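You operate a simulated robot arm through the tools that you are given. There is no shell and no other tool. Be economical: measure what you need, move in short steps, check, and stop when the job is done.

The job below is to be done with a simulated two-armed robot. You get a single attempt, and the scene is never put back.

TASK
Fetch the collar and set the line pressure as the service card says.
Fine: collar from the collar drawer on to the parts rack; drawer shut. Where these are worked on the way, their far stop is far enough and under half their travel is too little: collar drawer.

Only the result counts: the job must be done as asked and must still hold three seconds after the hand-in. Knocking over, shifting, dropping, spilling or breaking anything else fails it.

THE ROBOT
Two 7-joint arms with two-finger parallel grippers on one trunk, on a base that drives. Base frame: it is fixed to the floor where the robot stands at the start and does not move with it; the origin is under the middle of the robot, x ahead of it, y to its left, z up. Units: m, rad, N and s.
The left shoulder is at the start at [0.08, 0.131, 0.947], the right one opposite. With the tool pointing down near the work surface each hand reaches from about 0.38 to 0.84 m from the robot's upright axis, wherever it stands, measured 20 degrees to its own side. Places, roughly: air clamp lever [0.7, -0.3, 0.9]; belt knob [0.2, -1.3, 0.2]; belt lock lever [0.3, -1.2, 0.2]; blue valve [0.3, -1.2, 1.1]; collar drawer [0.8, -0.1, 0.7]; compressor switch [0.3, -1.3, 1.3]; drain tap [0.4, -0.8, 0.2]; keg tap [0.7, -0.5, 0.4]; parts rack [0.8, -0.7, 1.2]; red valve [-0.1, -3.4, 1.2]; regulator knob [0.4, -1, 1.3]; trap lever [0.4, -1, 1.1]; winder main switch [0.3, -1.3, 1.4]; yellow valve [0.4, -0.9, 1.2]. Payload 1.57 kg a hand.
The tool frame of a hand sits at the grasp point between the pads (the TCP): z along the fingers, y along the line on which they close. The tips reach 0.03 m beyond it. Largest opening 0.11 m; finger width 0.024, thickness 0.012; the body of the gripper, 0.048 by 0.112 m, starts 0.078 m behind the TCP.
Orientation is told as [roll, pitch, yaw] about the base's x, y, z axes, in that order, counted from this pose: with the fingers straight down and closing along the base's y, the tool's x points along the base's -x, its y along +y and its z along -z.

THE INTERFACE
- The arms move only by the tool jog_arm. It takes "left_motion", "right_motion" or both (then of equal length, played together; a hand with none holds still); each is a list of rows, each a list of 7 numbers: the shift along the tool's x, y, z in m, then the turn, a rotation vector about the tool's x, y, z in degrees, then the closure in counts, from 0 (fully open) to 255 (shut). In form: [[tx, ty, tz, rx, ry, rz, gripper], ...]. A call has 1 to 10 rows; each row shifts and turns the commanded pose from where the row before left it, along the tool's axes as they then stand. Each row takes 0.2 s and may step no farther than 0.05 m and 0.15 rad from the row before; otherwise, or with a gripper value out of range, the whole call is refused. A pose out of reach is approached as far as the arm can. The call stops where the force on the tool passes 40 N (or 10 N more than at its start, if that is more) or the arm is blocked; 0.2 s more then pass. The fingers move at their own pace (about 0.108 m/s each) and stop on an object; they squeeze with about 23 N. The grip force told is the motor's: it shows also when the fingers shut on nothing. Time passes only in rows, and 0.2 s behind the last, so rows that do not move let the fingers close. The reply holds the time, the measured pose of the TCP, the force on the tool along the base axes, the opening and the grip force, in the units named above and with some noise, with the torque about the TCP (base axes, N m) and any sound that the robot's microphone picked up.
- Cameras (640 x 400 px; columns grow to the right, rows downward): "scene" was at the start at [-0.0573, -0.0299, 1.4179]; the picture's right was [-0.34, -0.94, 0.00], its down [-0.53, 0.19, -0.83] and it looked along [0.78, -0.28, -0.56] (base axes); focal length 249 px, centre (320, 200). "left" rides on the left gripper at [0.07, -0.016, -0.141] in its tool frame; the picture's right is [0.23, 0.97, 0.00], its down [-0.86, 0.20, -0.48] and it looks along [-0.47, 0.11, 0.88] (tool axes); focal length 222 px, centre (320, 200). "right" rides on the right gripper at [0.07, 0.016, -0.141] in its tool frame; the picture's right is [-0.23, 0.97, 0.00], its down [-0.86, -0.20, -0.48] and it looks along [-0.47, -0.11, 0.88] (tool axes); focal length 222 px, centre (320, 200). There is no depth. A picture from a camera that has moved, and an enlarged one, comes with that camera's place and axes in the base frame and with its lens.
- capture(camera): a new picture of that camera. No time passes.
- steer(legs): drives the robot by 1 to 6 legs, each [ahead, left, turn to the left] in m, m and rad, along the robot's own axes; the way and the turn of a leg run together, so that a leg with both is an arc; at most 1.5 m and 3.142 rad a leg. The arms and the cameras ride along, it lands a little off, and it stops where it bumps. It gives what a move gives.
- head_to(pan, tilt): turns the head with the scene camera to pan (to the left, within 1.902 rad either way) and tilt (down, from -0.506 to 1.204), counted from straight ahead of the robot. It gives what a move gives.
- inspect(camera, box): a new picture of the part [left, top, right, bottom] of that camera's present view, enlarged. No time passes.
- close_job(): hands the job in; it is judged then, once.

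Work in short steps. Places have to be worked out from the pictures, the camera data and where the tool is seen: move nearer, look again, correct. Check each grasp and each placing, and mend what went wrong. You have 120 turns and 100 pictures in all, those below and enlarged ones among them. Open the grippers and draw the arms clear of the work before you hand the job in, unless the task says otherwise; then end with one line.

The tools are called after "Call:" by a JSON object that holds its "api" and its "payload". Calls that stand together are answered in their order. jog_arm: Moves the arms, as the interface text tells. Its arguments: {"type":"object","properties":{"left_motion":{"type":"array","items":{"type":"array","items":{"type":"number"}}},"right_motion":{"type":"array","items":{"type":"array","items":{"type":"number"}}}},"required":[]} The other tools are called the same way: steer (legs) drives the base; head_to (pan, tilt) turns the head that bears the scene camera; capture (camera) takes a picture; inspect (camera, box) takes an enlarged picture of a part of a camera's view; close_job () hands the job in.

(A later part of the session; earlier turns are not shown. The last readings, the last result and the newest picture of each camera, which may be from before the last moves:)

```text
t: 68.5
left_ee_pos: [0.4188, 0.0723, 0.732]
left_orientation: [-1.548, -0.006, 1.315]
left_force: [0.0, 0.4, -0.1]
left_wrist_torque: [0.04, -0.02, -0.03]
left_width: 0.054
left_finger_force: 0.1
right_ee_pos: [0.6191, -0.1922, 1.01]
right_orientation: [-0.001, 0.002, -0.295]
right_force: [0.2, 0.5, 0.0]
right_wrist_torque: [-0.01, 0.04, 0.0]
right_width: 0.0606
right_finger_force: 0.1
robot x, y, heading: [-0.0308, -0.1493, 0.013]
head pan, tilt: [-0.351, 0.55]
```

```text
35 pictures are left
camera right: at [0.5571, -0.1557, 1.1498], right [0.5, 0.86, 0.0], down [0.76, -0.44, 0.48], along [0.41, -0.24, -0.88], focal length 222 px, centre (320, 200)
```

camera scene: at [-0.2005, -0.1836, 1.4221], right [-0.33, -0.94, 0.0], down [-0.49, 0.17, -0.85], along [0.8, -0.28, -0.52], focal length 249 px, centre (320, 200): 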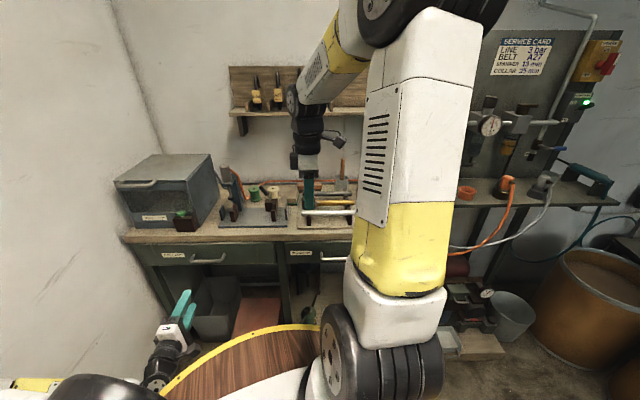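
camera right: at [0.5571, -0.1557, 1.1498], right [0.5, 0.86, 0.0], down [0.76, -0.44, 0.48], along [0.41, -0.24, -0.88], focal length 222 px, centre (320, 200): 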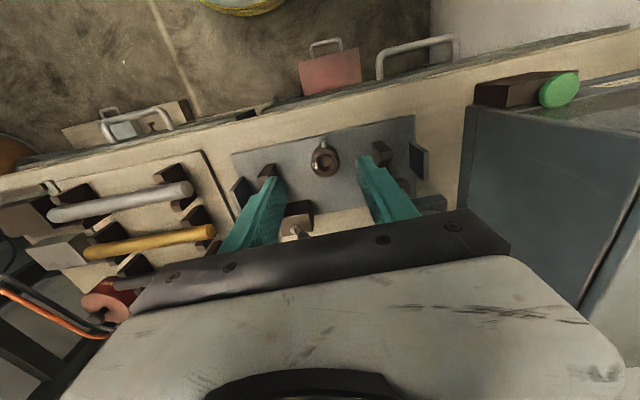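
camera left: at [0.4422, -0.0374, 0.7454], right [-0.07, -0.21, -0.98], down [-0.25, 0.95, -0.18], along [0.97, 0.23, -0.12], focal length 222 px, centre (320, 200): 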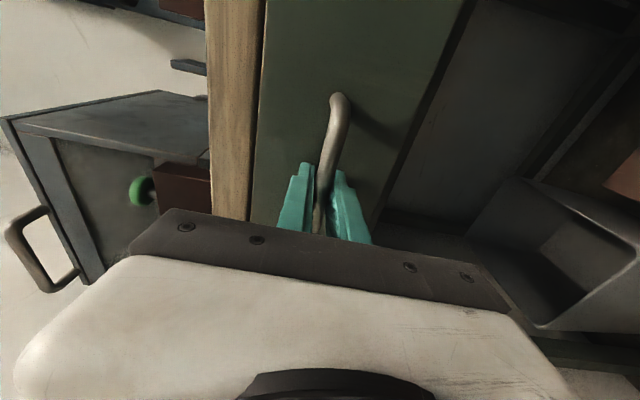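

Collar stands upright at (0.649, -0.200), stub toward the robot. Back off and pitch the right hand up to ~22° below horizontal.

Call:
{"api": "jog_arm", "payload": {"right_motion": [[0.045, 0, 0, 0, 0, 0, 60], [0.045, 0, 0, 0, 0, 0, 60], [0, 0, 0, 0, -8.5, 0, 60], [0, 0, 0, 0, -8.5, 0, 60], [0, 0, 0, 0, -8.5, 0, 60], [0, 0, 0, 0, -8.5, 0, 60], [0, 0, 0, 0, -8.5, 0, 60], [0, 0, 0, 0, -8.5, 0, 60], [0, 0, 0, 0, -8.5, 0, 60], [0, 0, 0, 0, -8.5, 0, 60]]}}

Call:
{"api": "capture", "payload": {"camera": "scene"}}

Call:
{"api": "capture", "payload": {"camera": "right"}}

```text
t: 70.8
left_ee_pos: [0.4181, 0.0721, 0.7333]
left_orientation: [-1.548, -0.007, 1.313]
left_force: [0.1, -0.9, 0.2]
left_wrist_torque: [0.01, -0.03, 0.01]
left_width: 0.0537
left_finger_force: 0.0
right_ee_pos: [0.5338, -0.1657, 1.0153]
right_orientation: [0.05, -1.185, -0.344]
right_force: [-1.1, 0.3, -0.3]
right_wrist_torque: [0.02, -0.01, 0.05]
right_width: 0.084
right_finger_force: 0.0
robot x, y, heading: [-0.03, -0.1525, 0.012]
head pan, tilt: [-0.351, 0.55]
```

```text
34 pictures are left
camera scene: at [-0.0862, -0.1827, 1.4221], right [-0.33, -0.94, 0.0], down [-0.49, 0.17, -0.85], along [0.8, -0.28, -0.52], focal length 249 px, centre (320, 200)
```

scene: 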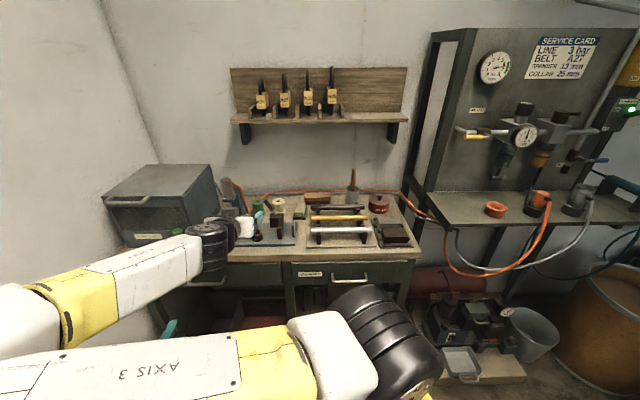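

```text
33 pictures are left
camera right: at [0.3872, -0.1037, 1.0023], right [0.37, 0.9, 0.23], down [-0.18, -0.17, 0.97], along [0.91, -0.4, 0.1], focal length 222 px, centre (320, 200)
```

right: 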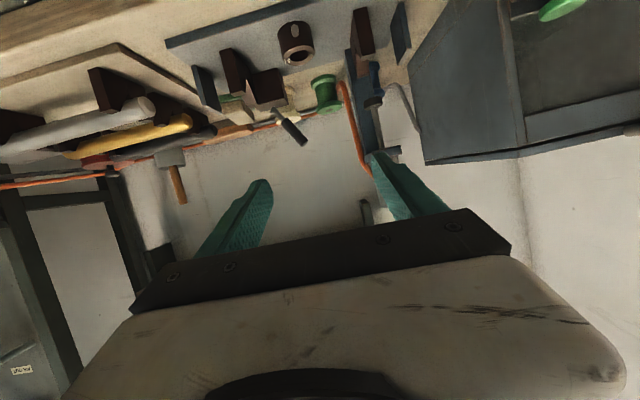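

The arm took an elbow-left posture, but the hand is level, pointing at (0.889, -0.265, -0.375). Lower it to the pre-grasp point 0.10 m short of the collar.

Call:
{"api": "jog_arm", "payload": {"right_motion": [[0.037, -0.0007, 0.0205, 0, 0, 0, 90], [0.037, -0.0007, 0.0205, 0, 0, 0, 90], [0.037, -0.0007, 0.0205, 0, 0, 0, 90]]}}

Call:
{"api": "capture", "payload": {"camera": "right"}}

Call:
{"api": "inspect", "payload": {"camera": "scene", "box": [190, 180, 330, 270]}}

```text
t: 71.5
left_ee_pos: [0.4191, 0.0734, 0.7329]
left_orientation: [-1.548, -0.006, 1.317]
left_force: [0.4, 0.5, 0.5]
left_wrist_torque: [-0.03, -0.03, -0.02]
left_width: 0.054
left_finger_force: 0.0
right_ee_pos: [0.5354, -0.1055, 0.934]
right_orientation: [0.388, -1.12, -0.576]
right_force: [-0.3, -0.4, 0.7]
right_wrist_torque: [0.01, 0.0, 0.03]
right_width: 0.0711
right_finger_force: 0.1
robot x, y, heading: [-0.0325, -0.1515, 0.018]
head pan, tilt: [-0.351, 0.55]
stopped in row 3 (right hand): the arm was blocked; the commanded pose is now the measured one
```

```text
32 pictures are left
camera right: at [0.3865, -0.0523, 0.9295], right [0.3, 0.88, 0.36], down [-0.17, -0.33, 0.93], along [0.94, -0.34, 0.05], focal length 222 px, centre (320, 200)
```

right: 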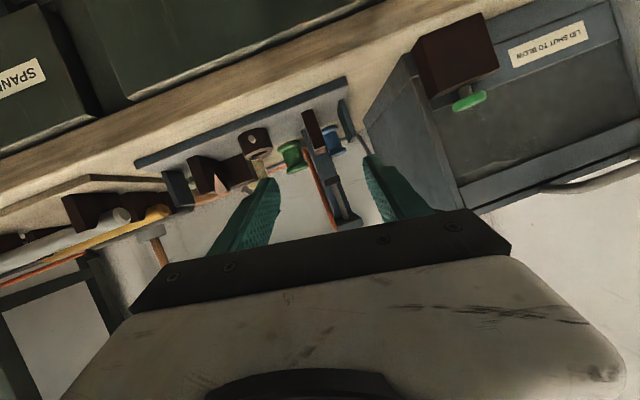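

```text
4.44 times, centred on (260, 225) of scene
camera zoom: at [-0.0861, -0.1824, 1.4222], right [-0.33, -0.94, 0.0], down [-0.49, 0.17, -0.85], along [0.8, -0.28, -0.52], focal length 1105 px, centre (587, 89)
```

zoom: 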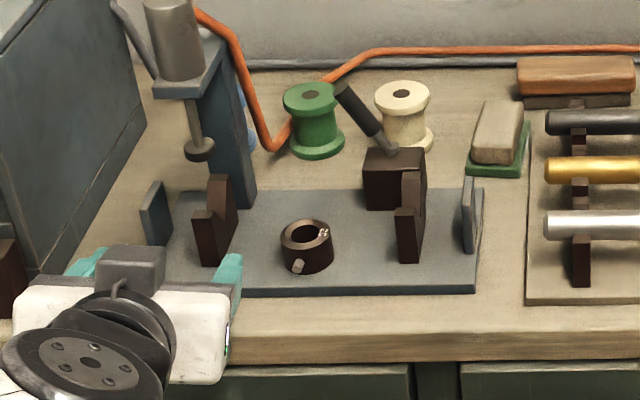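

The arm got blocked, likely against the other arm in that posture. I undo: raise, and turn the hand back to pointing down to recover the elbow-right posture.

Call:
{"api": "jog_arm", "payload": {"right_motion": [[-0.04, 0, 0, 0, 0, 0, 90], [-0.04, 0, 0, 0, 0, 0, 90], [0, 0, 0, 1.37, 8.16, -0.19, 90], [0, 0, 0, 1.37, 8.16, -0.19, 90], [0, 0, 0, 1.37, 8.16, -0.19, 90], [0, 0, 0, 1.37, 8.16, -0.19, 90], [0, 0, 0, 1.37, 8.16, -0.19, 90], [0, 0, 0, 1.37, 8.16, -0.19, 90], [0, 0, 0, 1.37, 8.16, -0.19, 90], [0, 0, 0, 1.37, 8.16, -0.19, 90]]}}

Call:
{"api": "capture", "payload": {"camera": "scene"}}

```text
t: 73.7
left_ee_pos: [0.4179, 0.0736, 0.7331]
left_orientation: [-1.548, -0.008, 1.316]
left_force: [-0.5, -0.5, 0.3]
left_wrist_torque: [0.0, 0.0, 0.0]
left_width: 0.054
left_finger_force: 0.0
right_ee_pos: [0.566, -0.1226, 1.0057]
right_orientation: [-0.003, 0.0, -0.301]
right_force: [0.6, 0.1, 0.4]
right_wrist_torque: [-0.05, -0.02, -0.03]
right_width: 0.071
right_finger_force: 0.1
robot x, y, heading: [-0.0346, -0.1539, 0.01]
head pan, tilt: [-0.351, 0.55]
```

```text
30 pictures are left
camera scene: at [-0.0866, -0.1823, 1.4221], right [-0.33, -0.94, 0.0], down [-0.49, 0.17, -0.85], along [0.8, -0.28, -0.52], focal length 249 px, centre (320, 200)
```

scene: 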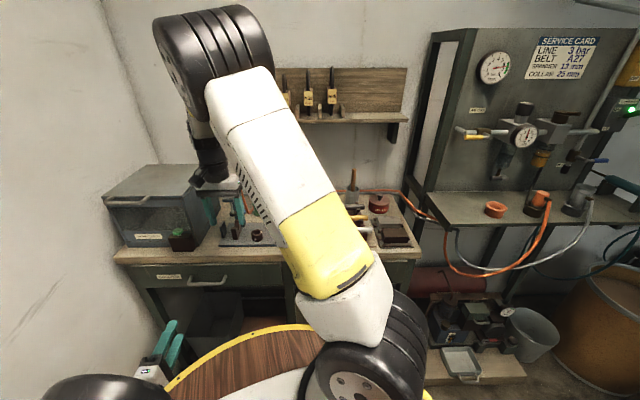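

Recovered. Better plan: use the left hand, which already points along the bench axis in a good posture; roll it -90° (closing horizontal, camera on top). Meanwhile move the right arm off to the right.

Call:
{"api": "jog_arm", "payload": {"left_motion": [[0, 0, 0, 0, 0, -8.5, 90], [0, 0, 0, 0, 0, -8.5, 90], [0, 0, 0, 0, 0, -8.5, 90], [0, 0, 0, 0, 0, -8.5, 90], [0, 0, 0, 0, 0, -8.5, 90], [0, 0, 0, 0, 0, -8.5, 90], [0, 0, 0, 0, 0, -8.5, 90], [0, 0, 0, 0, 0, -8.5, 90]], "right_motion": [[0.0136, -0.0431, -0.0094, 0, 0, 0, 0], [0.0136, -0.0431, -0.0094, 0, 0, 0, 0], [0.0136, -0.0431, -0.0094, 0, 0, 0, 0], [0.0136, -0.0431, -0.0094, 0, 0, 0, 0], [0.0136, -0.0431, -0.0094, 0, 0, 0, 0], [0.0136, -0.0431, -0.0094, 0, 0, 0, 0], [0.0136, -0.0431, -0.0094, 0, 0, 0, 0], [0.0136, -0.0431, -0.0094, 0, 0, 0, 0]]}}

Call:
{"api": "steer", "payload": {"legs": [[-0.05, -0.14, 0]]}}

Call:
{"api": "jog_arm", "payload": {"left_motion": [[0, 0, 0, 0, 0, -7.5, 90], [0, 0, 0, 0, 0, -7.5, 90], [0, 0, 0, 0, 0, -7, 90], [0, 0, 0, 0, -6, 0, 90], [0, 0, 0, 0, -6, 0, 90], [0, 0, 0, 0, -6, 0, 90]]}}

Call:
{"api": "capture", "payload": {"camera": "scene"}}

```text
t: 75.5
left_ee_pos: [0.4187, 0.0746, 0.7338]
left_orientation: [-1.512, 1.182, 1.372]
left_force: [0.4, 0.0, -0.1]
left_wrist_torque: [0.0, -0.01, -0.01]
left_width: 0.0711
left_finger_force: 0.0
right_ee_pos: [0.3585, -0.4212, 1.0819]
right_orientation: [-0.002, -0.002, -0.3]
right_force: [-0.2, 0.3, 0.1]
right_wrist_torque: [-0.04, 0.04, 0.0]
right_width: 0.1101
right_finger_force: 0.0
robot x, y, heading: [-0.0291, -0.1522, 0.007]
head pan, tilt: [-0.351, 0.55]
```

```text
t: 76.9
left_ee_pos: [0.3694, -0.0651, 0.733]
left_orientation: [-1.512, 1.178, 1.37]
left_force: [0.2, 0.4, 0.0]
left_wrist_torque: [0.02, 0.0, 0.02]
left_width: 0.0715
left_finger_force: 0.1
right_ee_pos: [0.3083, -0.5601, 1.0815]
right_orientation: [-0.003, -0.002, -0.301]
right_force: [0.4, 0.0, 0.6]
right_wrist_torque: [0.0, -0.03, 0.01]
right_width: 0.1098
right_finger_force: 0.1
robot x, y, heading: [-0.0768, -0.2911, 0.016]
head pan, tilt: [-0.351, 0.55]
```

```text
t: 78.3
left_ee_pos: [0.3694, -0.0656, 0.7326]
left_orientation: [-0.023, 1.231, 2.868]
left_force: [-0.1, 1.5, 0.1]
left_wrist_torque: [0.01, 0.01, -0.01]
left_width: 0.0711
left_finger_force: 0.1
right_ee_pos: [0.3071, -0.5612, 1.082]
right_orientation: [-0.004, -0.003, -0.301]
right_force: [0.1, 0.5, 0.5]
right_wrist_torque: [0.04, 0.02, -0.01]
right_width: 0.11
right_finger_force: 0.1
robot x, y, heading: [-0.0774, -0.2914, 0.018]
head pan, tilt: [-0.351, 0.55]
```

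```text
29 pictures are left
camera scene: at [-0.1355, -0.3215, 1.4221], right [-0.33, -0.94, 0.0], down [-0.49, 0.17, -0.85], along [0.8, -0.28, -0.52], focal length 249 px, centre (320, 200)
```

scene: 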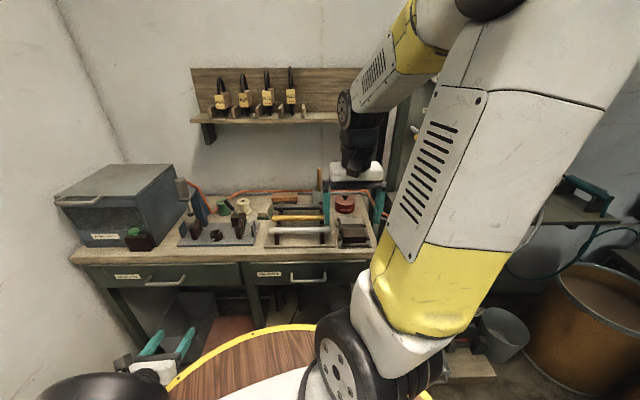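

Left hand now points along (0.914, -0.233, -0.333), camera on top. Raise it and then move in to the pre-grasp point.

Call:
{"api": "jog_arm", "payload": {"left_motion": [[0.042, 0.0119, 0, 0, 0, 0, 90], [0.042, 0.0119, 0, 0, 0, 0, 90], [0.042, 0.0119, 0, 0, 0, 0, 90], [0.042, 0.0119, 0, 0, 0, 0, 90], [0.0413, 0.0117, 0, 0, 0, 0, 90], [0, 0, 0.045, 0, 0, 0, 90], [0, 0, 0.045, 0, 0, 0, 90], [0, 0, 0.0466, 0, 0, 0, 90]]}}

Call:
{"api": "capture", "payload": {"camera": "left"}}

Call:
{"api": "inspect", "payload": {"camera": "scene", "box": [130, 170, 290, 270]}}

```text
t: 80.1
left_ee_pos: [0.5995, -0.1503, 0.845]
left_orientation: [-0.022, 1.232, 2.868]
left_force: [-0.4, 0.1, 0.2]
left_wrist_torque: [0.0, 0.0, 0.02]
left_width: 0.0712
left_finger_force: 0.0
left hand out of reach, approached as far as the arm can: row 2, 3, 4, 5
right_ee_pos: [0.3082, -0.5598, 1.0816]
right_orientation: [-0.001, -0.001, -0.301]
right_force: [1.1, 0.6, 0.4]
right_wrist_torque: [-0.04, -0.05, -0.01]
right_width: 0.1098
right_finger_force: 0.1
robot x, y, heading: [-0.0832, -0.2914, 0.011]
head pan, tilt: [-0.351, 0.55]
```

```text
28 pictures are left
camera left: at [0.4939, -0.1079, 0.9561], right [-0.17, -0.96, 0.21], down [-0.76, 0.0, -0.65], along [0.63, -0.27, -0.73], focal length 222 px, centre (320, 200)
```

left: 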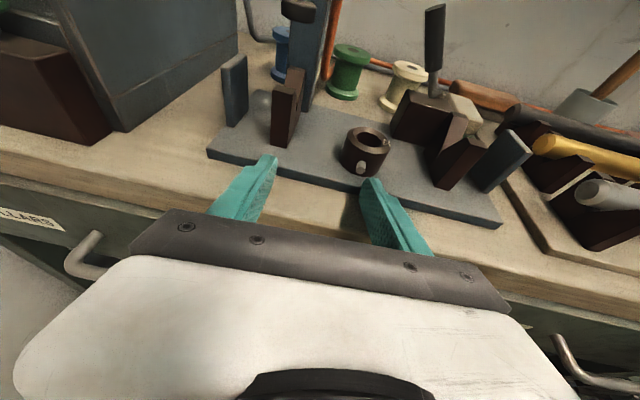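

```text
4.00 times, centred on (210, 220) of scene
camera zoom: at [-0.1358, -0.3215, 1.4221], right [-0.33, -0.94, 0.0], down [-0.49, 0.17, -0.85], along [0.8, -0.28, -0.52], focal length 995 px, centre (760, 120)
```

zoom: 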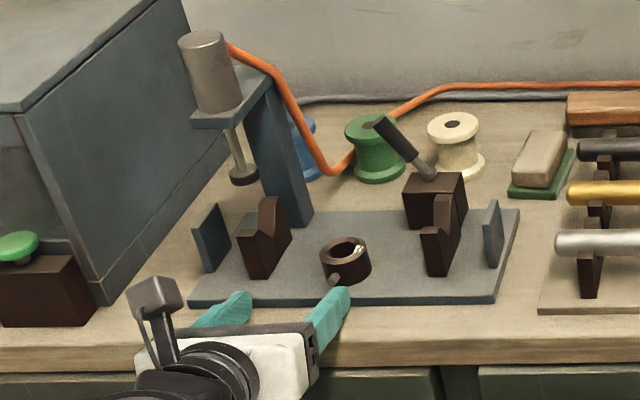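

The hand came in offset but touched nothing. Back off 5 cm, shift 3.7 cm to line up with the collar, and look again.

Call:
{"api": "jog_arm", "payload": {"left_motion": [[0, 0, -0.04, 0, 0, 0, 90], [0, 0.0185, -0.01, 0, 0, 0, 90], [0, 0.0185, 0, 0, 0, 0, 90]]}}

Call:
{"api": "capture", "payload": {"camera": "left"}}

```text
t: 80.9
left_ee_pos: [0.5405, -0.1752, 0.8609]
left_orientation: [-0.027, 1.234, 2.865]
left_force: [-0.4, 0.2, -0.6]
left_wrist_torque: [0.0, -0.03, 0.0]
left_width: 0.0714
left_finger_force: 0.0
right_ee_pos: [0.3087, -0.5602, 1.081]
right_orientation: [-0.004, -0.001, -0.301]
right_force: [-0.4, 0.7, 0.0]
right_wrist_torque: [0.0, 0.02, 0.03]
right_width: 0.11
right_finger_force: 0.1
robot x, y, heading: [-0.081, -0.2889, 0.012]
head pan, tilt: [-0.351, 0.55]
```

```text
26 pictures are left
camera left: at [0.4371, -0.1332, 0.9725], right [-0.17, -0.96, 0.21], down [-0.76, 0.0, -0.65], along [0.63, -0.27, -0.73], focal length 222 px, centre (320, 200)
```

left: 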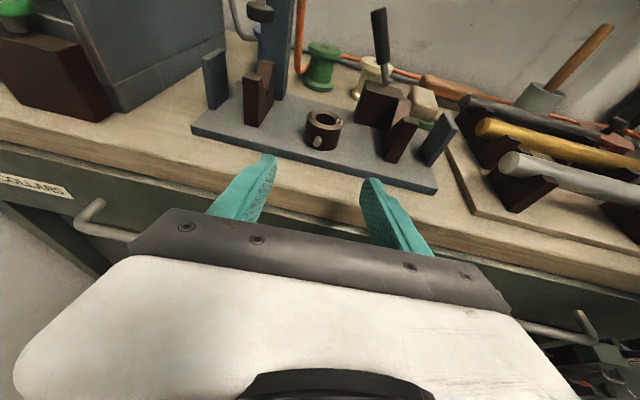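

Lined up. Advance horizontally onto the collar: rise slightly, then go in along the fingers.

Call:
{"api": "jog_arm", "payload": {"left_motion": [[0.0239, -0.003, 0, 0, 0, 0, 90], [0, 0, 0.035, 0, 0, 0, 90], [0, 0, 0.035, 0, 0, 0, 90], [0, 0, 0.0275, 0, 0, 0, 90]]}}

Call:
{"api": "capture", "payload": {"camera": "left"}}

```text
t: 81.9
left_ee_pos: [0.6383, -0.1981, 0.8537]
left_orientation: [-0.023, 1.24, 2.864]
left_force: [-16.9, 6.5, 21.0]
left_wrist_torque: [-0.73, 0.05, -0.6]
left_width: 0.0696
left_finger_force: 0.0
right_ee_pos: [0.3067, -0.559, 1.0816]
right_orientation: [-0.002, -0.003, -0.3]
right_force: [-0.7, -0.2, -0.3]
right_wrist_torque: [0.0, 0.03, -0.02]
right_width: 0.1099
right_finger_force: 0.0
robot x, y, heading: [-0.0813, -0.2896, 0.009]
head pan, tilt: [-0.351, 0.55]
```

```text
25 pictures are left
camera left: at [0.5331, -0.1551, 0.9645], right [-0.18, -0.96, 0.21], down [-0.76, 0.0, -0.65], along [0.63, -0.27, -0.73], focal length 222 px, centre (320, 200)
```

left: 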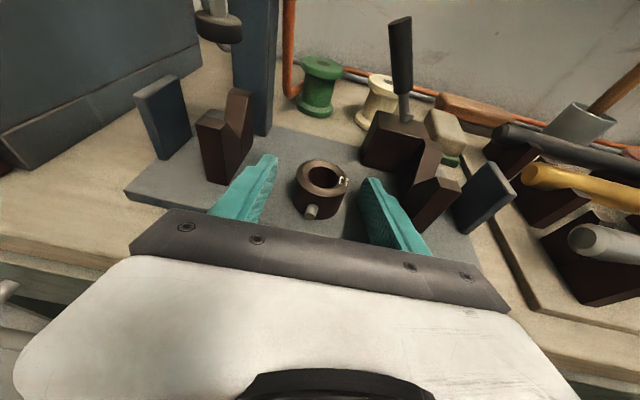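

A fingertip presses on the plate (z force 21 N). Raise 5 mm, then close on the collar.

Call:
{"api": "jog_arm", "payload": {"left_motion": [[0.005, 0, -0.001, 0, 0, 0, 90], [0, 0, 0, 0, 0, 0, 90]]}}

Call:
{"api": "jog_arm", "payload": {"left_motion": [[0, 0, 0, 0, 0, 0, 140], [0, 0, 0, 0, 0, 0, 255], [0, 0, 0, 0, 0, 0, 255], [0, 0, 0, 0, 0, 0, 255]]}}

Call:
{"api": "capture", "payload": {"camera": "left"}}

```text
t: 82.5
left_ee_pos: [0.6396, -0.1979, 0.8547]
left_orientation: [-0.024, 1.233, 2.863]
left_force: [-0.5, -0.1, -0.7]
left_wrist_torque: [0.01, -0.03, 0.0]
left_width: 0.0712
left_finger_force: 0.1
right_ee_pos: [0.3083, -0.5607, 1.082]
right_orientation: [-0.001, -0.005, -0.304]
right_force: [0.3, -0.1, -0.1]
right_wrist_torque: [0.0, 0.0, 0.02]
right_width: 0.1099
right_finger_force: 0.0
robot x, y, heading: [-0.0805, -0.2941, 0.011]
head pan, tilt: [-0.351, 0.55]
```

```text
t: 83.5
left_ee_pos: [0.639, -0.1969, 0.8557]
left_orientation: [-0.023, 1.235, 2.865]
left_force: [-0.3, -0.4, 1.0]
left_wrist_torque: [0.0, 0.02, 0.02]
left_width: 0.0387
left_finger_force: 23.3
right_ee_pos: [0.3081, -0.5601, 1.082]
right_orientation: [-0.001, -0.002, -0.302]
right_force: [0.3, 1.3, 0.2]
right_wrist_torque: [0.0, -0.01, 0.02]
right_width: 0.1096
right_finger_force: 0.1
robot x, y, heading: [-0.0825, -0.2914, 0.018]
head pan, tilt: [-0.351, 0.55]
```

```text
24 pictures are left
camera left: at [0.535, -0.156, 0.9676], right [-0.17, -0.96, 0.21], down [-0.76, 0.0, -0.65], along [0.63, -0.27, -0.73], focal length 222 px, centre (320, 200)
```

left: 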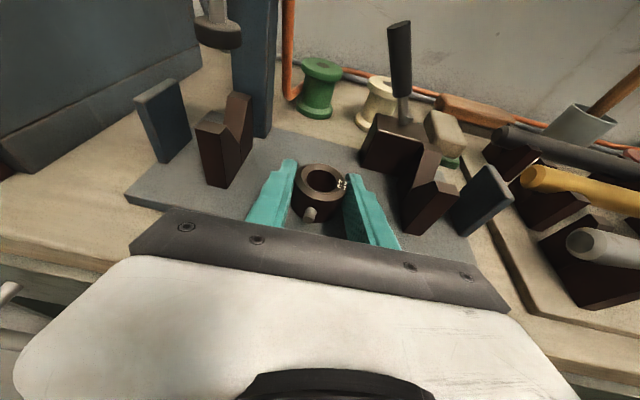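

Collar held by the left hand (0.0387 m). Lift it straight up 0.12 m, then drive back clear of the bench.

Call:
{"api": "jog_arm", "payload": {"left_motion": [[0.0188, 0, -0.0067, 0, 0, 0, 255], [0.0377, 0, -0.0133, 0, 0, 0, 255], [0.0377, 0, -0.0133, 0, 0, 0, 255], [0.0377, 0, -0.0133, 0, 0, 0, 255]]}}

Call:
{"api": "steer", "payload": {"legs": [[-0.15, 0, 0]]}}

Call:
{"api": "capture", "payload": {"camera": "left"}}

```text
t: 84.5
left_ee_pos: [0.6377, -0.2011, 0.9957]
left_orientation: [-0.021, 1.233, 2.868]
left_force: [-0.6, 0.5, -1.4]
left_wrist_torque: [0.02, -0.02, 0.0]
left_width: 0.0388
left_finger_force: 22.4
right_ee_pos: [0.3081, -0.5604, 1.0809]
right_orientation: [-0.005, -0.001, -0.303]
right_force: [0.5, 0.8, 0.3]
right_wrist_torque: [-0.01, 0.04, 0.0]
right_width: 0.1099
right_finger_force: 0.0
robot x, y, heading: [-0.0772, -0.29, 0.013]
head pan, tilt: [-0.351, 0.55]
```

```text
t: 85.8
left_ee_pos: [0.49, -0.2025, 0.9953]
left_orientation: [-0.024, 1.233, 2.866]
left_force: [1.0, 0.3, -0.4]
left_wrist_torque: [-0.05, 0.02, 0.01]
left_width: 0.0388
left_finger_force: 22.9
right_ee_pos: [0.1575, -0.5623, 1.0822]
right_orientation: [0.001, -0.001, -0.302]
right_force: [0.1, -0.3, 0.7]
right_wrist_torque: [-0.01, -0.01, 0.01]
right_width: 0.11
right_finger_force: 0.0
robot x, y, heading: [-0.2316, -0.2906, 0.013]
head pan, tilt: [-0.351, 0.55]
```

```text
23 pictures are left
camera left: at [0.3849, -0.1606, 1.1077], right [-0.17, -0.96, 0.21], down [-0.76, 0.0, -0.65], along [0.63, -0.27, -0.73], focal length 222 px, centre (320, 200)
```

left: 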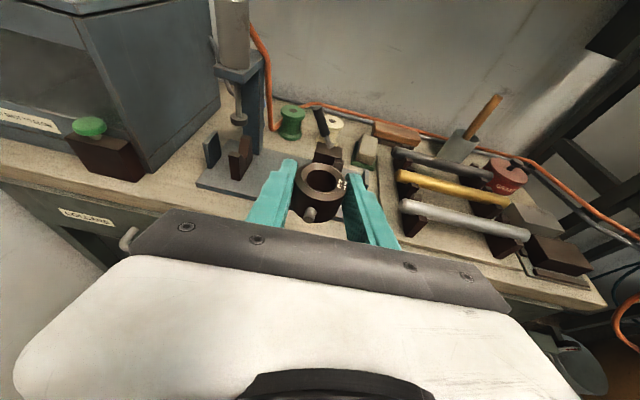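

Now turn the robot to face the bench squarely (heading -0.3), then raise the left hand above rack level and tuck the right hand back.

Call:
{"api": "steer", "payload": {"legs": [[0, 0, -0.31]]}}

Call:
{"api": "jog_arm", "payload": {"left_motion": [[0.038, 0, -0.0133, 0, 0, 0, 255], [0.038, 0, -0.0133, 0, 0, 0, 255], [0.038, 0, -0.0133, 0, 0, 0, 255], [0.038, 0, -0.0133, 0, 0, 0, 255], [0.038, 0, -0.0133, 0, 0, 0, 255], [0.038, 0, -0.0133, 0, 0, 0, 255], [0.02, 0, -0.007, 0, 0, 0, 255], [0, 0, 0, 5.4, 0, -1.9, 255], [0, 0, 0, 5.4, 0, -1.9, 255], [0, 0, 0, 5.4, 0, -1.9, 255]], "right_motion": [[0.03, -0.02, 0, 0, 0, 0, 0], [0.03, -0.02, 0, 0, 0, 0, 0], [0.03, -0.02, 0, 0, 0, 0, 0], [0, 0, 0, 0, 0, 0, 0], [0, 0, 0, 0, 0, 0, 0], [0, 0, 0, 0, 0, 0, 0], [0, 0, 0, 0, 0, 0, 0], [0, 0, 0, 0, 0, 0, 0], [0, 0, 0, 0, 0, 0, 0], [0, 0, 0, 0, 0, 0, 0]]}}

Call:
{"api": "head_to", "payload": {"pan": -0.1, "tilt": 0.3}}

Call:
{"api": "capture", "payload": {"camera": "scene"}}

```text
t: 87.2
left_ee_pos: [0.4828, -0.4279, 0.9958]
left_orientation: [-0.024, 1.235, 2.553]
left_force: [0.2, 0.8, -1.6]
left_wrist_torque: [-0.02, 0.0, -0.05]
left_width: 0.0389
left_finger_force: 22.5
right_ee_pos: [0.0567, -0.6677, 1.0816]
right_orientation: [-0.002, -0.001, -0.615]
right_force: [-0.1, 0.1, -0.7]
right_wrist_torque: [0.0, 0.03, 0.01]
right_width: 0.1099
right_finger_force: 0.1
robot x, y, heading: [-0.2299, -0.2909, -0.3]
head pan, tilt: [-0.351, 0.55]
```

```text
t: 89.5
left_ee_pos: [0.4804, -0.4284, 1.2589]
left_orientation: [-0.018, 1.235, 2.859]
left_force: [-1.2, 0.5, -0.9]
left_wrist_torque: [-0.03, 0.04, -0.05]
left_width: 0.0386
left_finger_force: 23.1
right_ee_pos: [-0.0514, -0.6651, 1.0836]
right_orientation: [-0.003, -0.002, -0.615]
right_force: [-0.1, 0.7, -0.2]
right_wrist_torque: [0.02, 0.0, -0.01]
right_width: 0.1101
right_finger_force: 0.0
robot x, y, heading: [-0.227, -0.292, -0.301]
head pan, tilt: [-0.351, 0.55]
```

```text
t: 90.2
left_ee_pos: [0.4809, -0.4281, 1.2595]
left_orientation: [-0.022, 1.236, 2.858]
left_force: [-0.3, 0.5, -0.1]
left_wrist_torque: [0.0, 0.0, -0.03]
left_width: 0.0389
left_finger_force: 23.5
right_ee_pos: [-0.0505, -0.666, 1.0837]
right_orientation: [-0.003, -0.002, -0.615]
right_force: [-0.6, 0.8, 0.0]
right_wrist_torque: [0.02, 0.01, -0.01]
right_width: 0.1102
right_finger_force: 0.1
robot x, y, heading: [-0.2273, -0.2963, -0.297]
head pan, tilt: [-0.099, 0.3]
```

```text
22 pictures are left
camera scene: at [-0.2774, -0.2869, 1.4451], right [-0.39, -0.92, 0.0], down [-0.27, 0.12, -0.95], along [0.88, -0.37, -0.3], focal length 249 px, centre (320, 200)
```

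scene: 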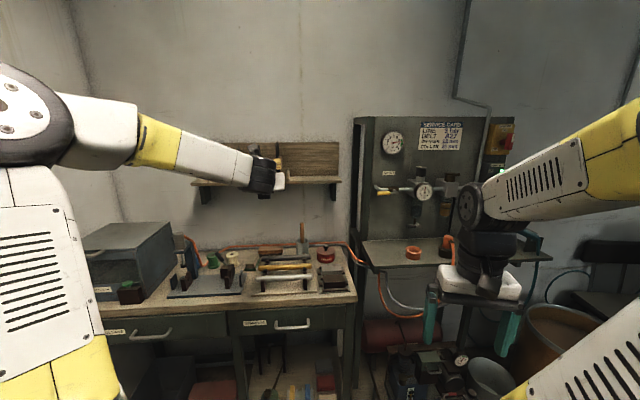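

The rack's free part runs about 0.25 m left from its right end at (0.754, -0.83), top z≈1.17. Drive ahead 0.25 and right 0.18 to stand before it, then look.

Call:
{"api": "steer", "payload": {"legs": [[0, -0.18, 0], [0.25, 0, 0]]}}

Call:
{"api": "capture", "payload": {"camera": "left"}}

Call:
{"api": "capture", "payload": {"camera": "scene"}}

```text
t: 93.1
left_ee_pos: [0.6645, -0.6745, 1.2594]
left_orientation: [-0.021, 1.234, 2.851]
left_force: [0.1, -0.5, -0.7]
left_wrist_torque: [-0.02, 0.0, 0.02]
left_width: 0.039
left_finger_force: 22.8
right_ee_pos: [0.1333, -0.9097, 1.0831]
right_orientation: [-0.001, -0.001, -0.617]
right_force: [0.5, -0.2, 0.2]
right_wrist_torque: [-0.01, 0.04, 0.0]
right_width: 0.1099
right_finger_force: 0.0
robot x, y, heading: [-0.0429, -0.5381, -0.301]
head pan, tilt: [-0.099, 0.3]
```

```text
21 pictures are left
camera left: at [0.5614, -0.6308, 1.3705], right [-0.19, -0.96, 0.21], down [-0.76, 0.01, -0.65], along [0.62, -0.28, -0.73], focal length 222 px, centre (320, 200)
```

left: 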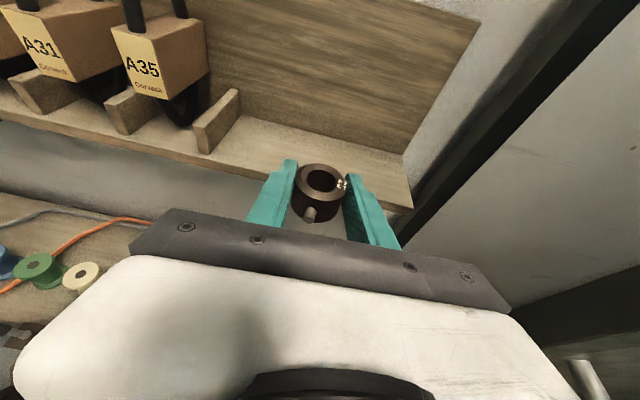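

```text
20 pictures are left
camera scene: at [-0.0923, -0.5299, 1.4451], right [-0.39, -0.92, 0.0], down [-0.27, 0.12, -0.96], along [0.88, -0.38, -0.3], focal length 249 px, centre (320, 200)
```

scene: 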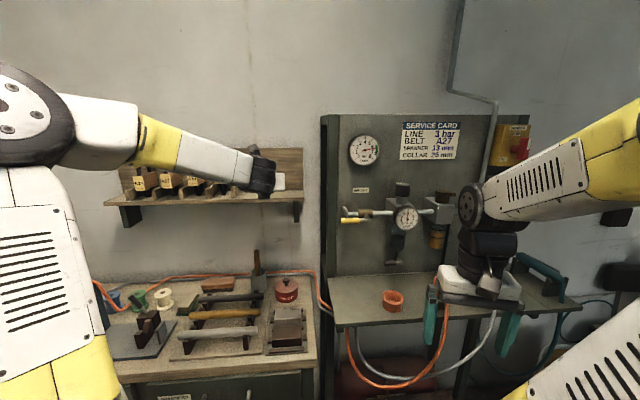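

Shelf depth runs perp 0.94–1.06 and the free stretch is directly ahead. Move the collar horizontally in over the shelf centre, staying at z≈1.26.

Call:
{"api": "jog_arm", "payload": {"left_motion": [[0.0119, 0.0034, 0.0335, 0, 0, 0, 255], [0.0119, 0.0034, 0.0335, 0, 0, 0, 255], [0.0119, 0.0034, 0.0335, 0, 0, 0, 255], [0.0119, 0.0034, 0.0335, 0, 0, 0, 255]]}}

Call:
{"api": "capture", "payload": {"camera": "left"}}

Call:
{"api": "inspect", "payload": {"camera": "scene", "box": [180, 130, 340, 230]}}

```text
t: 94.1
left_ee_pos: [0.796, -0.7238, 1.2584]
left_orientation: [-0.021, 1.234, 2.852]
left_force: [-25.4, 11.8, -4.0]
left_wrist_torque: [0.02, 0.07, -0.57]
left_width: 0.0389
left_finger_force: 22.8
right_ee_pos: [0.1313, -0.9089, 1.0835]
right_orientation: [-0.003, -0.004, -0.615]
right_force: [-0.3, -0.7, -0.3]
right_wrist_torque: [-0.03, 0.0, -0.01]
right_width: 0.1099
right_finger_force: 0.0
robot x, y, heading: [-0.0406, -0.5315, -0.304]
head pan, tilt: [-0.099, 0.3]
```

```text
19 pictures are left
camera left: at [0.6924, -0.6801, 1.3698], right [-0.19, -0.96, 0.21], down [-0.76, 0.01, -0.65], along [0.62, -0.28, -0.73], focal length 222 px, centre (320, 200)
```

left: 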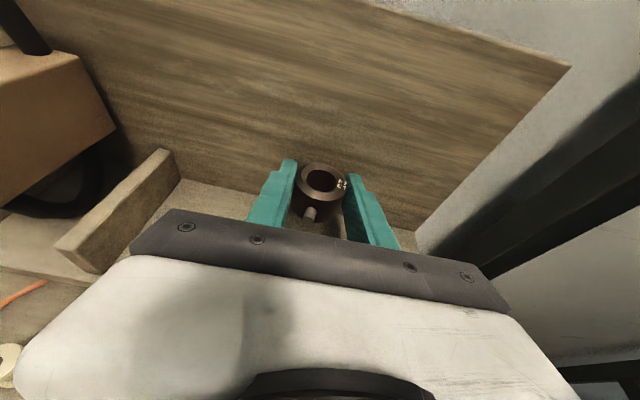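

```text
4.00 times, centred on (260, 180) of scene
camera zoom: at [-0.0939, -0.5291, 1.4451], right [-0.39, -0.92, 0.0], down [-0.27, 0.12, -0.96], along [0.88, -0.38, -0.29], focal length 995 px, centre (560, 280)
```

zoom: 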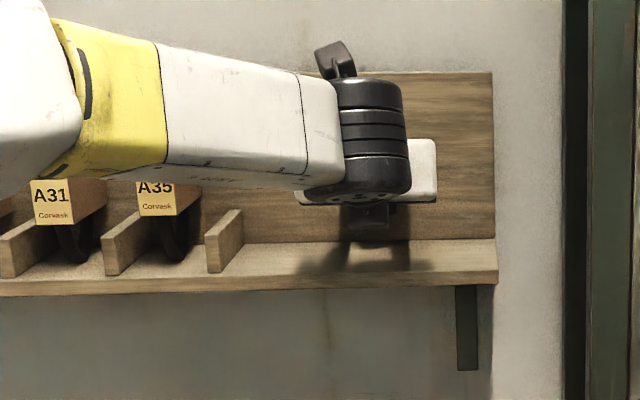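

The fingertips touched the back board (board perp≈1.01), giving shelf top z≈1.198 and depth 0.91–1.01. Back off 3 cm and lower gently to contact.

Call:
{"api": "jog_arm", "payload": {"left_motion": [[-0.01, 0, -0.0283, 0, 0, 0, 255], [-0.0142, 0, 0.005, 0, 0, 0, 255], [-0.0066, 0, 0.0023, 0, 0, 0, 255], [-0.0028, 0, 0.001, 0, 0, 0, 255], [-0.0028, 0, 0.001, 0, 0, 0, 255], [-0.0028, 0, 0.001, 0, 0, 0, 255]]}}

Call:
{"api": "capture", "payload": {"camera": "left"}}

```text
t: 95.5
left_ee_pos: [0.7699, -0.7171, 1.2282]
left_orientation: [-0.023, 1.235, 2.851]
left_force: [-0.7, 0.6, -0.6]
left_wrist_torque: [-0.01, 0.03, -0.01]
left_width: 0.0388
left_finger_force: 23.7
right_ee_pos: [0.1321, -0.9098, 1.0824]
right_orientation: [-0.003, -0.002, -0.618]
right_force: [0.6, 0.0, 0.6]
right_wrist_torque: [0.01, 0.04, 0.03]
right_width: 0.1101
right_finger_force: 0.0
robot x, y, heading: [-0.0433, -0.5338, -0.303]
head pan, tilt: [-0.099, 0.3]
```

```text
17 pictures are left
camera left: at [0.6661, -0.6734, 1.3396], right [-0.19, -0.96, 0.21], down [-0.76, 0.01, -0.65], along [0.62, -0.28, -0.73], focal length 222 px, centre (320, 200)
```

left: 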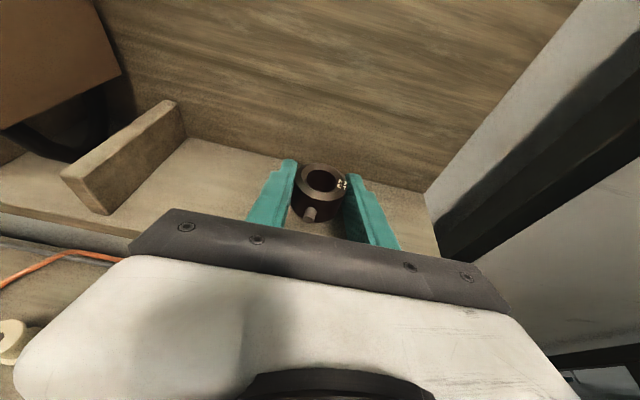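

No contact yet at 1.228; continue down in 3 mm steps.

Call:
{"api": "jog_arm", "payload": {"left_motion": [[-0.0028, 0, 0.001, 0, 0, 0, 255], [-0.0028, 0, 0.001, 0, 0, 0, 255], [-0.0028, 0, 0.001, 0, 0, 0, 255]]}}

```text
t: 96.3
left_ee_pos: [0.7706, -0.7176, 1.2228]
left_orientation: [-0.024, 1.243, 2.849]
left_force: [0.6, 0.1, 18.0]
left_wrist_torque: [-0.12, 0.09, -0.02]
left_width: 0.0389
left_finger_force: 23.1
right_ee_pos: [0.1324, -0.91, 1.0837]
right_orientation: [-0.002, -0.002, -0.618]
right_force: [-0.3, 0.5, -0.1]
right_wrist_torque: [0.01, -0.02, 0.02]
right_width: 0.1101
right_finger_force: 0.0
robot x, y, heading: [-0.0443, -0.5338, -0.3]
head pan, tilt: [-0.099, 0.3]
```

Contact at 1.2228 as predicted. Relieve, open slowly, and withdraw horizontally.

Call:
{"api": "jog_arm", "payload": {"left_motion": [[0.0015, 0, -0.0005, 0, 0, 0, 255], [0, 0, 0, 0, 0, 0, 150], [0, 0, 0, 0, 0, 0, 120], [0, 0, 0, 0, 0, 0, 120], [-0.005, 0, -0.0188, 0, 0, 0, 120], [-0.01, 0, -0.03, 0, 0, 0, 120], [-0.01, 0, -0.035, 0, 0, 0, 120], [-0.01, 0, -0.04, 0, 0, 0, 120]]}}

Call:
{"api": "capture", "payload": {"camera": "left"}}

```text
t: 98.1
left_ee_pos: [0.6439, -0.6833, 1.2267]
left_orientation: [-0.021, 1.235, 2.852]
left_force: [0.4, 0.0, -0.3]
left_wrist_torque: [0.0, 0.01, -0.01]
left_width: 0.0582
left_finger_force: 0.1
right_ee_pos: [0.1329, -0.9096, 1.083]
right_orientation: [-0.003, -0.002, -0.618]
right_force: [0.6, -0.2, -0.5]
right_wrist_torque: [0.01, 0.01, 0.0]
right_width: 0.1099
right_finger_force: 0.0
robot x, y, heading: [-0.0443, -0.5374, -0.308]
head pan, tilt: [-0.099, 0.3]
```

```text
16 pictures are left
camera left: at [0.5412, -0.6394, 1.339], right [-0.19, -0.96, 0.21], down [-0.76, 0.01, -0.65], along [0.62, -0.28, -0.73], focal length 222 px, centre (320, 200)
```

left: 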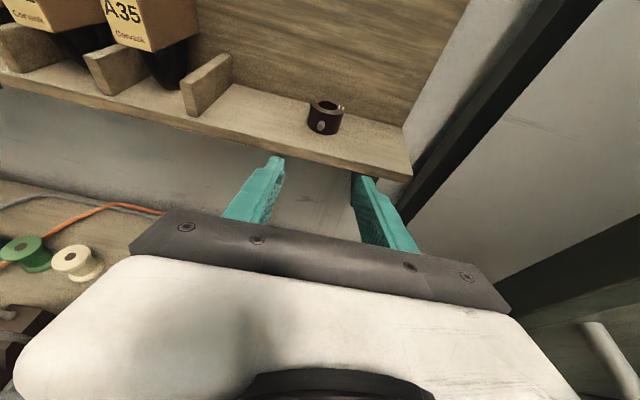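

The collar stands on the rack. Next the regulator knob, triangulated at (0.432, -1.002, 1.27), gauge at 4 bar. Back off, shift right so the left hand faces the knob, and raise the hand slightly.

Call:
{"api": "steer", "payload": {"legs": [[-0.21, 0, 0], [0, -0.368, 0]]}}

Call:
{"api": "jog_arm", "payload": {"left_motion": [[0.047, 0, -0.0167, 0, 0, 0, 100]]}}

Call:
{"api": "head_to", "payload": {"pan": -0.05, "tilt": 0.2}}

Call:
{"api": "capture", "payload": {"camera": "left"}}

Call:
{"api": "capture", "payload": {"camera": "scene"}}

```text
t: 101.8
left_ee_pos: [0.3316, -0.9779, 1.2289]
left_orientation: [-0.021, 1.234, 2.849]
left_force: [-0.2, -0.1, 0.1]
left_wrist_torque: [-0.04, -0.03, -0.04]
left_width: 0.0582
left_finger_force: 0.0
right_ee_pos: [-0.1824, -1.2026, 1.0829]
right_orientation: [-0.001, -0.002, -0.623]
right_force: [0.3, -0.4, 0.2]
right_wrist_torque: [-0.01, 0.0, 0.01]
right_width: 0.11
right_finger_force: 0.1
robot x, y, heading: [-0.3592, -0.8238, -0.31]
head pan, tilt: [-0.099, 0.3]
```

```text
t: 102.2
left_ee_pos: [0.3305, -0.9759, 1.2782]
left_orientation: [-0.022, 1.235, 2.845]
left_force: [0.2, 0.0, -0.2]
left_wrist_torque: [0.03, 0.01, 0.01]
left_width: 0.0669
left_finger_force: 0.1
right_ee_pos: [-0.1823, -1.2014, 1.0829]
right_orientation: [-0.004, -0.003, -0.623]
right_force: [0.2, -0.9, 0.5]
right_wrist_torque: [0.0, 0.03, 0.01]
right_width: 0.1102
right_finger_force: 0.0
robot x, y, heading: [-0.359, -0.8295, -0.312]
head pan, tilt: [-0.099, 0.3]
```

```text
t: 102.8
left_ee_pos: [0.3296, -0.9767, 1.2778]
left_orientation: [-0.021, 1.236, 2.848]
left_force: [-0.3, -0.2, 0.7]
left_wrist_torque: [0.03, -0.01, 0.01]
left_width: 0.067
left_finger_force: 0.0
right_ee_pos: [-0.1827, -1.2022, 1.0839]
right_orientation: [-0.004, 0.0, -0.623]
right_force: [0.4, 0.1, 0.0]
right_wrist_torque: [-0.01, -0.07, -0.02]
right_width: 0.1097
right_finger_force: 0.1
robot x, y, heading: [-0.3559, -0.8227, -0.308]
head pan, tilt: [-0.051, 0.201]
```

```text
15 pictures are left
camera left: at [0.2263, -0.9321, 1.3899], right [-0.19, -0.96, 0.21], down [-0.76, 0.01, -0.65], along [0.62, -0.28, -0.73], focal length 222 px, centre (320, 200)
```

left: 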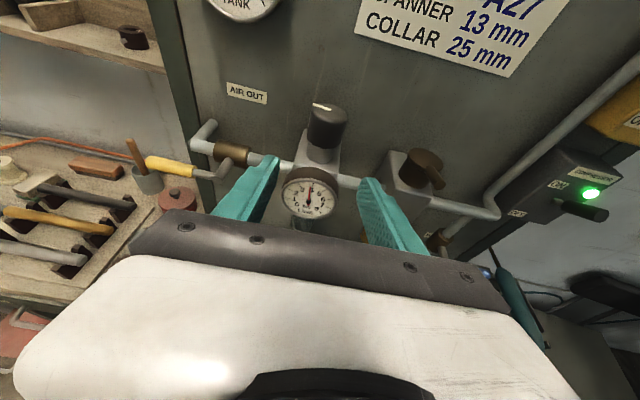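

```text
14 pictures are left
camera scene: at [-0.4044, -0.8161, 1.4544], right [-0.35, -0.94, 0.0], down [-0.19, 0.07, -0.98], along [0.92, -0.35, -0.2], focal length 249 px, centre (320, 200)
```

scene: 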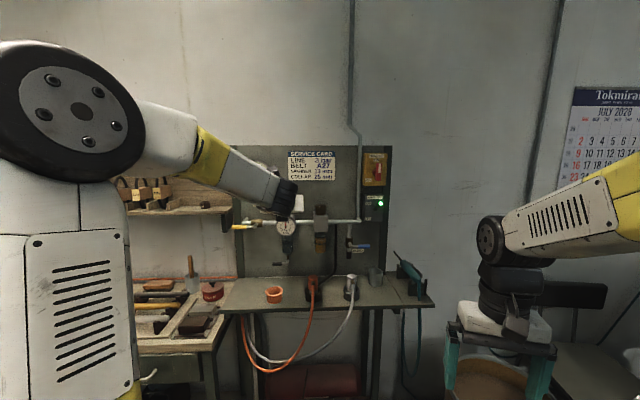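

The hand is aligned on the knob (0.43, -1.003), gauge at ~4 visible in the wrist camera. Advance 0.097 horizontally with fingers straddling the knob and check.

Call:
{"api": "jog_arm", "payload": {"left_motion": [[0.0108, 0, 0.0306, 0, 0, 0, 100], [0.0108, 0, 0.0306, 0, 0, 0, 100], [0.0108, 0, 0.0306, 0, 0, 0, 100]]}}

Call:
{"api": "capture", "payload": {"camera": "left"}}

```text
t: 103.6
left_ee_pos: [0.424, -1.004, 1.2798]
left_orientation: [-0.02, 1.237, 2.846]
left_force: [0.1, 1.2, 1.3]
left_wrist_torque: [-0.01, 0.01, 0.0]
left_width: 0.067
left_finger_force: 0.1
right_ee_pos: [-0.1832, -1.2009, 1.0833]
right_orientation: [-0.001, 0.0, -0.622]
right_force: [0.2, 0.0, 0.4]
right_wrist_torque: [-0.04, -0.03, -0.03]
right_width: 0.1099
right_finger_force: 0.1
robot x, y, heading: [-0.3558, -0.8279, -0.31]
head pan, tilt: [-0.051, 0.201]
```

```text
13 pictures are left
camera left: at [0.32, -0.96, 1.3913], right [-0.19, -0.96, 0.21], down [-0.76, 0.01, -0.65], along [0.62, -0.28, -0.73], focal length 222 px, centre (320, 200)
```

left: 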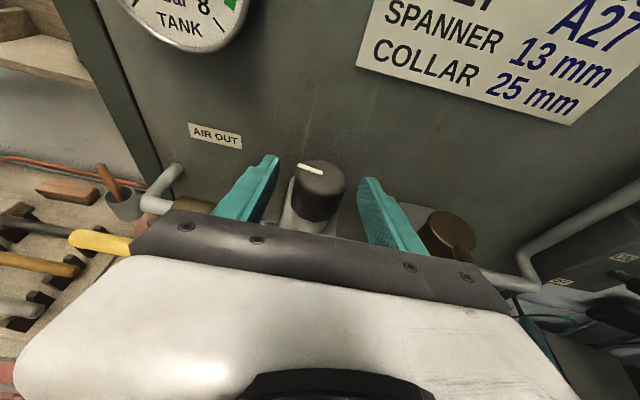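

Fingers straddle the knob. Close on it and turn it 16° counter-clockwise (seen from above) about the vertical, then read the gauge.

Call:
{"api": "jog_arm", "payload": {"left_motion": [[0, 0, 0, 0, 0, 0, 255], [0, 0, 0, 0, 0, 0, 255], [0, 0, 0, 0, 0, 0, 255], [0, 0.0006, 0, 3.77, -0.03, -1.32, 255], [0, 0.0006, 0, 3.77, -0.03, -1.32, 255], [0, 0.0006, 0, 3.77, -0.03, -1.32, 255], [0, 0.0006, 0, 3.77, -0.03, -1.32, 255], [0, 0, 0, 0, 0, 0, 255]]}}

Call:
{"api": "inspect", "payload": {"camera": "scene", "box": [262, 190, 342, 250]}}

```text
t: 105.4
left_ee_pos: [0.4238, -1.0074, 1.2797]
left_orientation: [-0.017, 1.238, 3.128]
left_force: [15.7, -6.1, 8.3]
left_wrist_torque: [-0.15, -0.47, -0.07]
left_width: 0.0389
left_finger_force: 44.3
right_ee_pos: [-0.1828, -1.201, 1.0837]
right_orientation: [-0.001, -0.001, -0.623]
right_force: [-0.4, -0.2, -0.5]
right_wrist_torque: [0.0, 0.0, 0.01]
right_width: 0.1102
right_finger_force: 0.1
robot x, y, heading: [-0.358, -0.8265, -0.312]
head pan, tilt: [-0.051, 0.201]
```

```text
6.67 times, centred on (302, 220) of scene
camera zoom: at [-0.4037, -0.8164, 1.4544], right [-0.35, -0.94, 0.0], down [-0.19, 0.07, -0.98], along [0.92, -0.35, -0.2], focal length 1658 px, centre (440, 67)
```

zoom: 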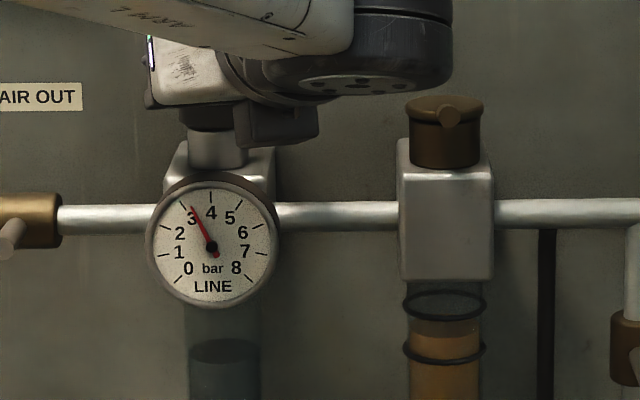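

The gauge dropped live to about 3.2 bar. Turn about 4.5° more.

Call:
{"api": "jog_arm", "payload": {"left_motion": [[0, 0.0003, 0, 2.1, 0, -0.75, 255], [0, 0.0003, 0, 2.1, 0, -0.75, 255], [0, 0, 0, 0, 0, 0, 255], [0, 0, 0, 0, 0, 0, 255]]}}

Call:
{"api": "inspect", "payload": {"camera": "scene", "box": [274, 208, 306, 232]}}

```text
t: 106.4
left_ee_pos: [0.4225, -1.0075, 1.2801]
left_orientation: [-0.013, 1.239, -3.073]
left_force: [17.1, -8.7, 17.7]
left_wrist_torque: [-0.18, -0.61, -0.14]
left_width: 0.0386
left_finger_force: 44.7
right_ee_pos: [-0.1817, -1.2019, 1.0824]
right_orientation: [-0.002, -0.001, -0.626]
right_force: [-0.1, -0.7, 0.1]
right_wrist_torque: [0.02, -0.01, 0.0]
right_width: 0.1102
right_finger_force: 0.1
robot x, y, heading: [-0.3599, -0.8265, -0.303]
head pan, tilt: [-0.051, 0.201]
```

```text
16.00 times, centred on (290, 220) of scene
camera zoom: at [-0.4041, -0.8165, 1.4544], right [-0.35, -0.94, 0.0], down [-0.19, 0.07, -0.98], along [0.92, -0.35, -0.2], focal length 3980 px, centre (800, -120)
```

zoom: 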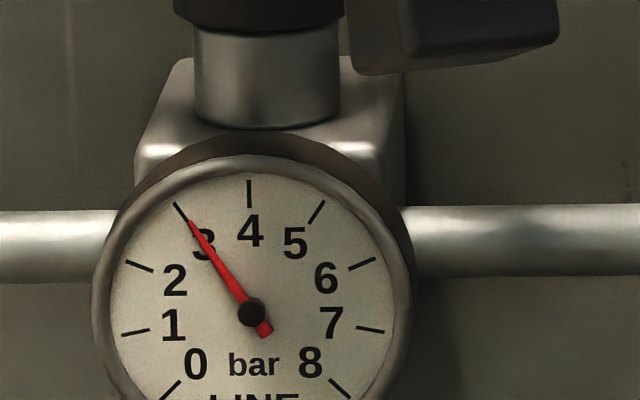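

Needle is right on the 3 tick (~3.03). Release the knob and back straight off, then re-read.

Call:
{"api": "jog_arm", "payload": {"left_motion": [[0, 0, 0, 0, 0, 0, 180], [0, 0, 0, 0, 0, 0, 100], [0, 0, 0, 0, 0, 0, 100]]}}

Call:
{"api": "inspect", "payload": {"camera": "scene", "box": [274, 208, 306, 232]}}

```text
t: 107.2
left_ee_pos: [0.4235, -1.0073, 1.2764]
left_orientation: [-0.018, 1.235, -3.077]
left_force: [-0.3, 0.1, -0.9]
left_wrist_torque: [-0.03, 0.03, 0.01]
left_width: 0.067
left_finger_force: 0.0
right_ee_pos: [-0.1827, -1.2019, 1.0822]
right_orientation: [-0.002, -0.001, -0.623]
right_force: [0.9, 1.1, -0.1]
right_wrist_torque: [-0.02, -0.02, 0.02]
right_width: 0.1101
right_finger_force: 0.1
robot x, y, heading: [-0.359, -0.8266, -0.311]
head pan, tilt: [-0.051, 0.201]
```

```text
16.00 times, centred on (290, 220) of scene
camera zoom: at [-0.4045, -0.816, 1.4544], right [-0.35, -0.94, 0.0], down [-0.19, 0.07, -0.98], along [0.92, -0.35, -0.2], focal length 3980 px, centre (800, -120)
```

zoom: 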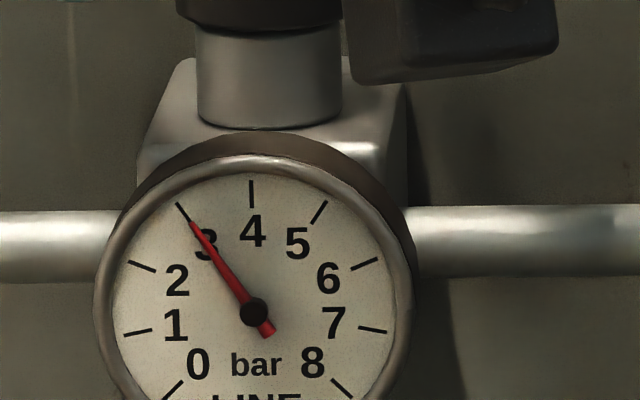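

Holds at 3 bar after release. Withdraw the left hand straight back along its axis.

Call:
{"api": "jog_arm", "payload": {"left_motion": [[-0.0083, 0, -0.0236, 0, 0, 0, 100], [-0.0133, 0, -0.0377, 0, 0, 0, 100], [-0.0133, 0, -0.0377, 0, 0, 0, 100], [-0.0133, 0, -0.0377, 0, 0, 0, 0], [0, 0, 0, 0, 0, 0, 0]]}}

Call:
{"api": "steer", "payload": {"legs": [[-0.15, 0, 0]]}}

Call:
{"api": "capture", "payload": {"camera": "scene"}}

```text
t: 108.4
left_ee_pos: [0.2777, -1.0186, 1.2775]
left_orientation: [-0.016, 1.235, -3.077]
left_force: [0.4, 0.5, -0.3]
left_wrist_torque: [-0.01, -0.01, 0.01]
left_width: 0.11
left_finger_force: 0.0
right_ee_pos: [-0.1818, -1.2017, 1.0822]
right_orientation: [-0.002, -0.002, -0.623]
right_force: [0.0, 0.7, 0.4]
right_wrist_torque: [-0.02, 0.02, -0.01]
right_width: 0.1102
right_finger_force: 0.1
robot x, y, heading: [-0.3548, -0.8249, -0.309]
head pan, tilt: [-0.051, 0.201]
```

```text
t: 109.8
left_ee_pos: [0.1354, -0.9731, 1.2778]
left_orientation: [-0.017, 1.236, -3.077]
left_force: [0.2, 0.0, -0.8]
left_wrist_torque: [-0.01, -0.02, 0.0]
left_width: 0.1098
left_finger_force: 0.0
right_ee_pos: [-0.3257, -1.1549, 1.0831]
right_orientation: [-0.001, -0.002, -0.623]
right_force: [0.6, -0.1, 0.3]
right_wrist_torque: [0.01, 0.01, 0.0]
right_width: 0.1103
right_finger_force: 0.0
robot x, y, heading: [-0.4989, -0.7808, -0.312]
head pan, tilt: [-0.051, 0.201]
```

```text
9 pictures are left
camera scene: at [-0.5469, -0.7704, 1.4544], right [-0.35, -0.94, 0.0], down [-0.19, 0.07, -0.98], along [0.92, -0.35, -0.2], focal length 249 px, centre (320, 200)
```

scene: 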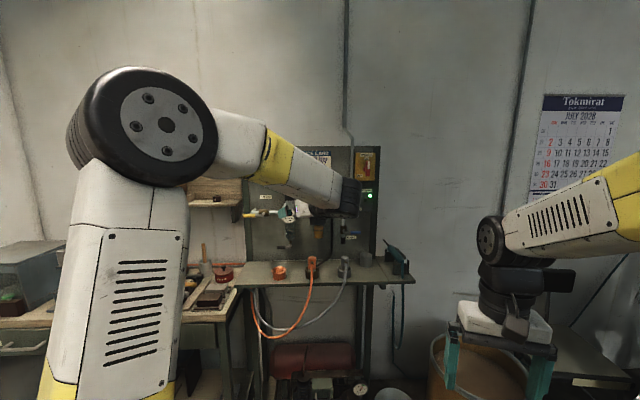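

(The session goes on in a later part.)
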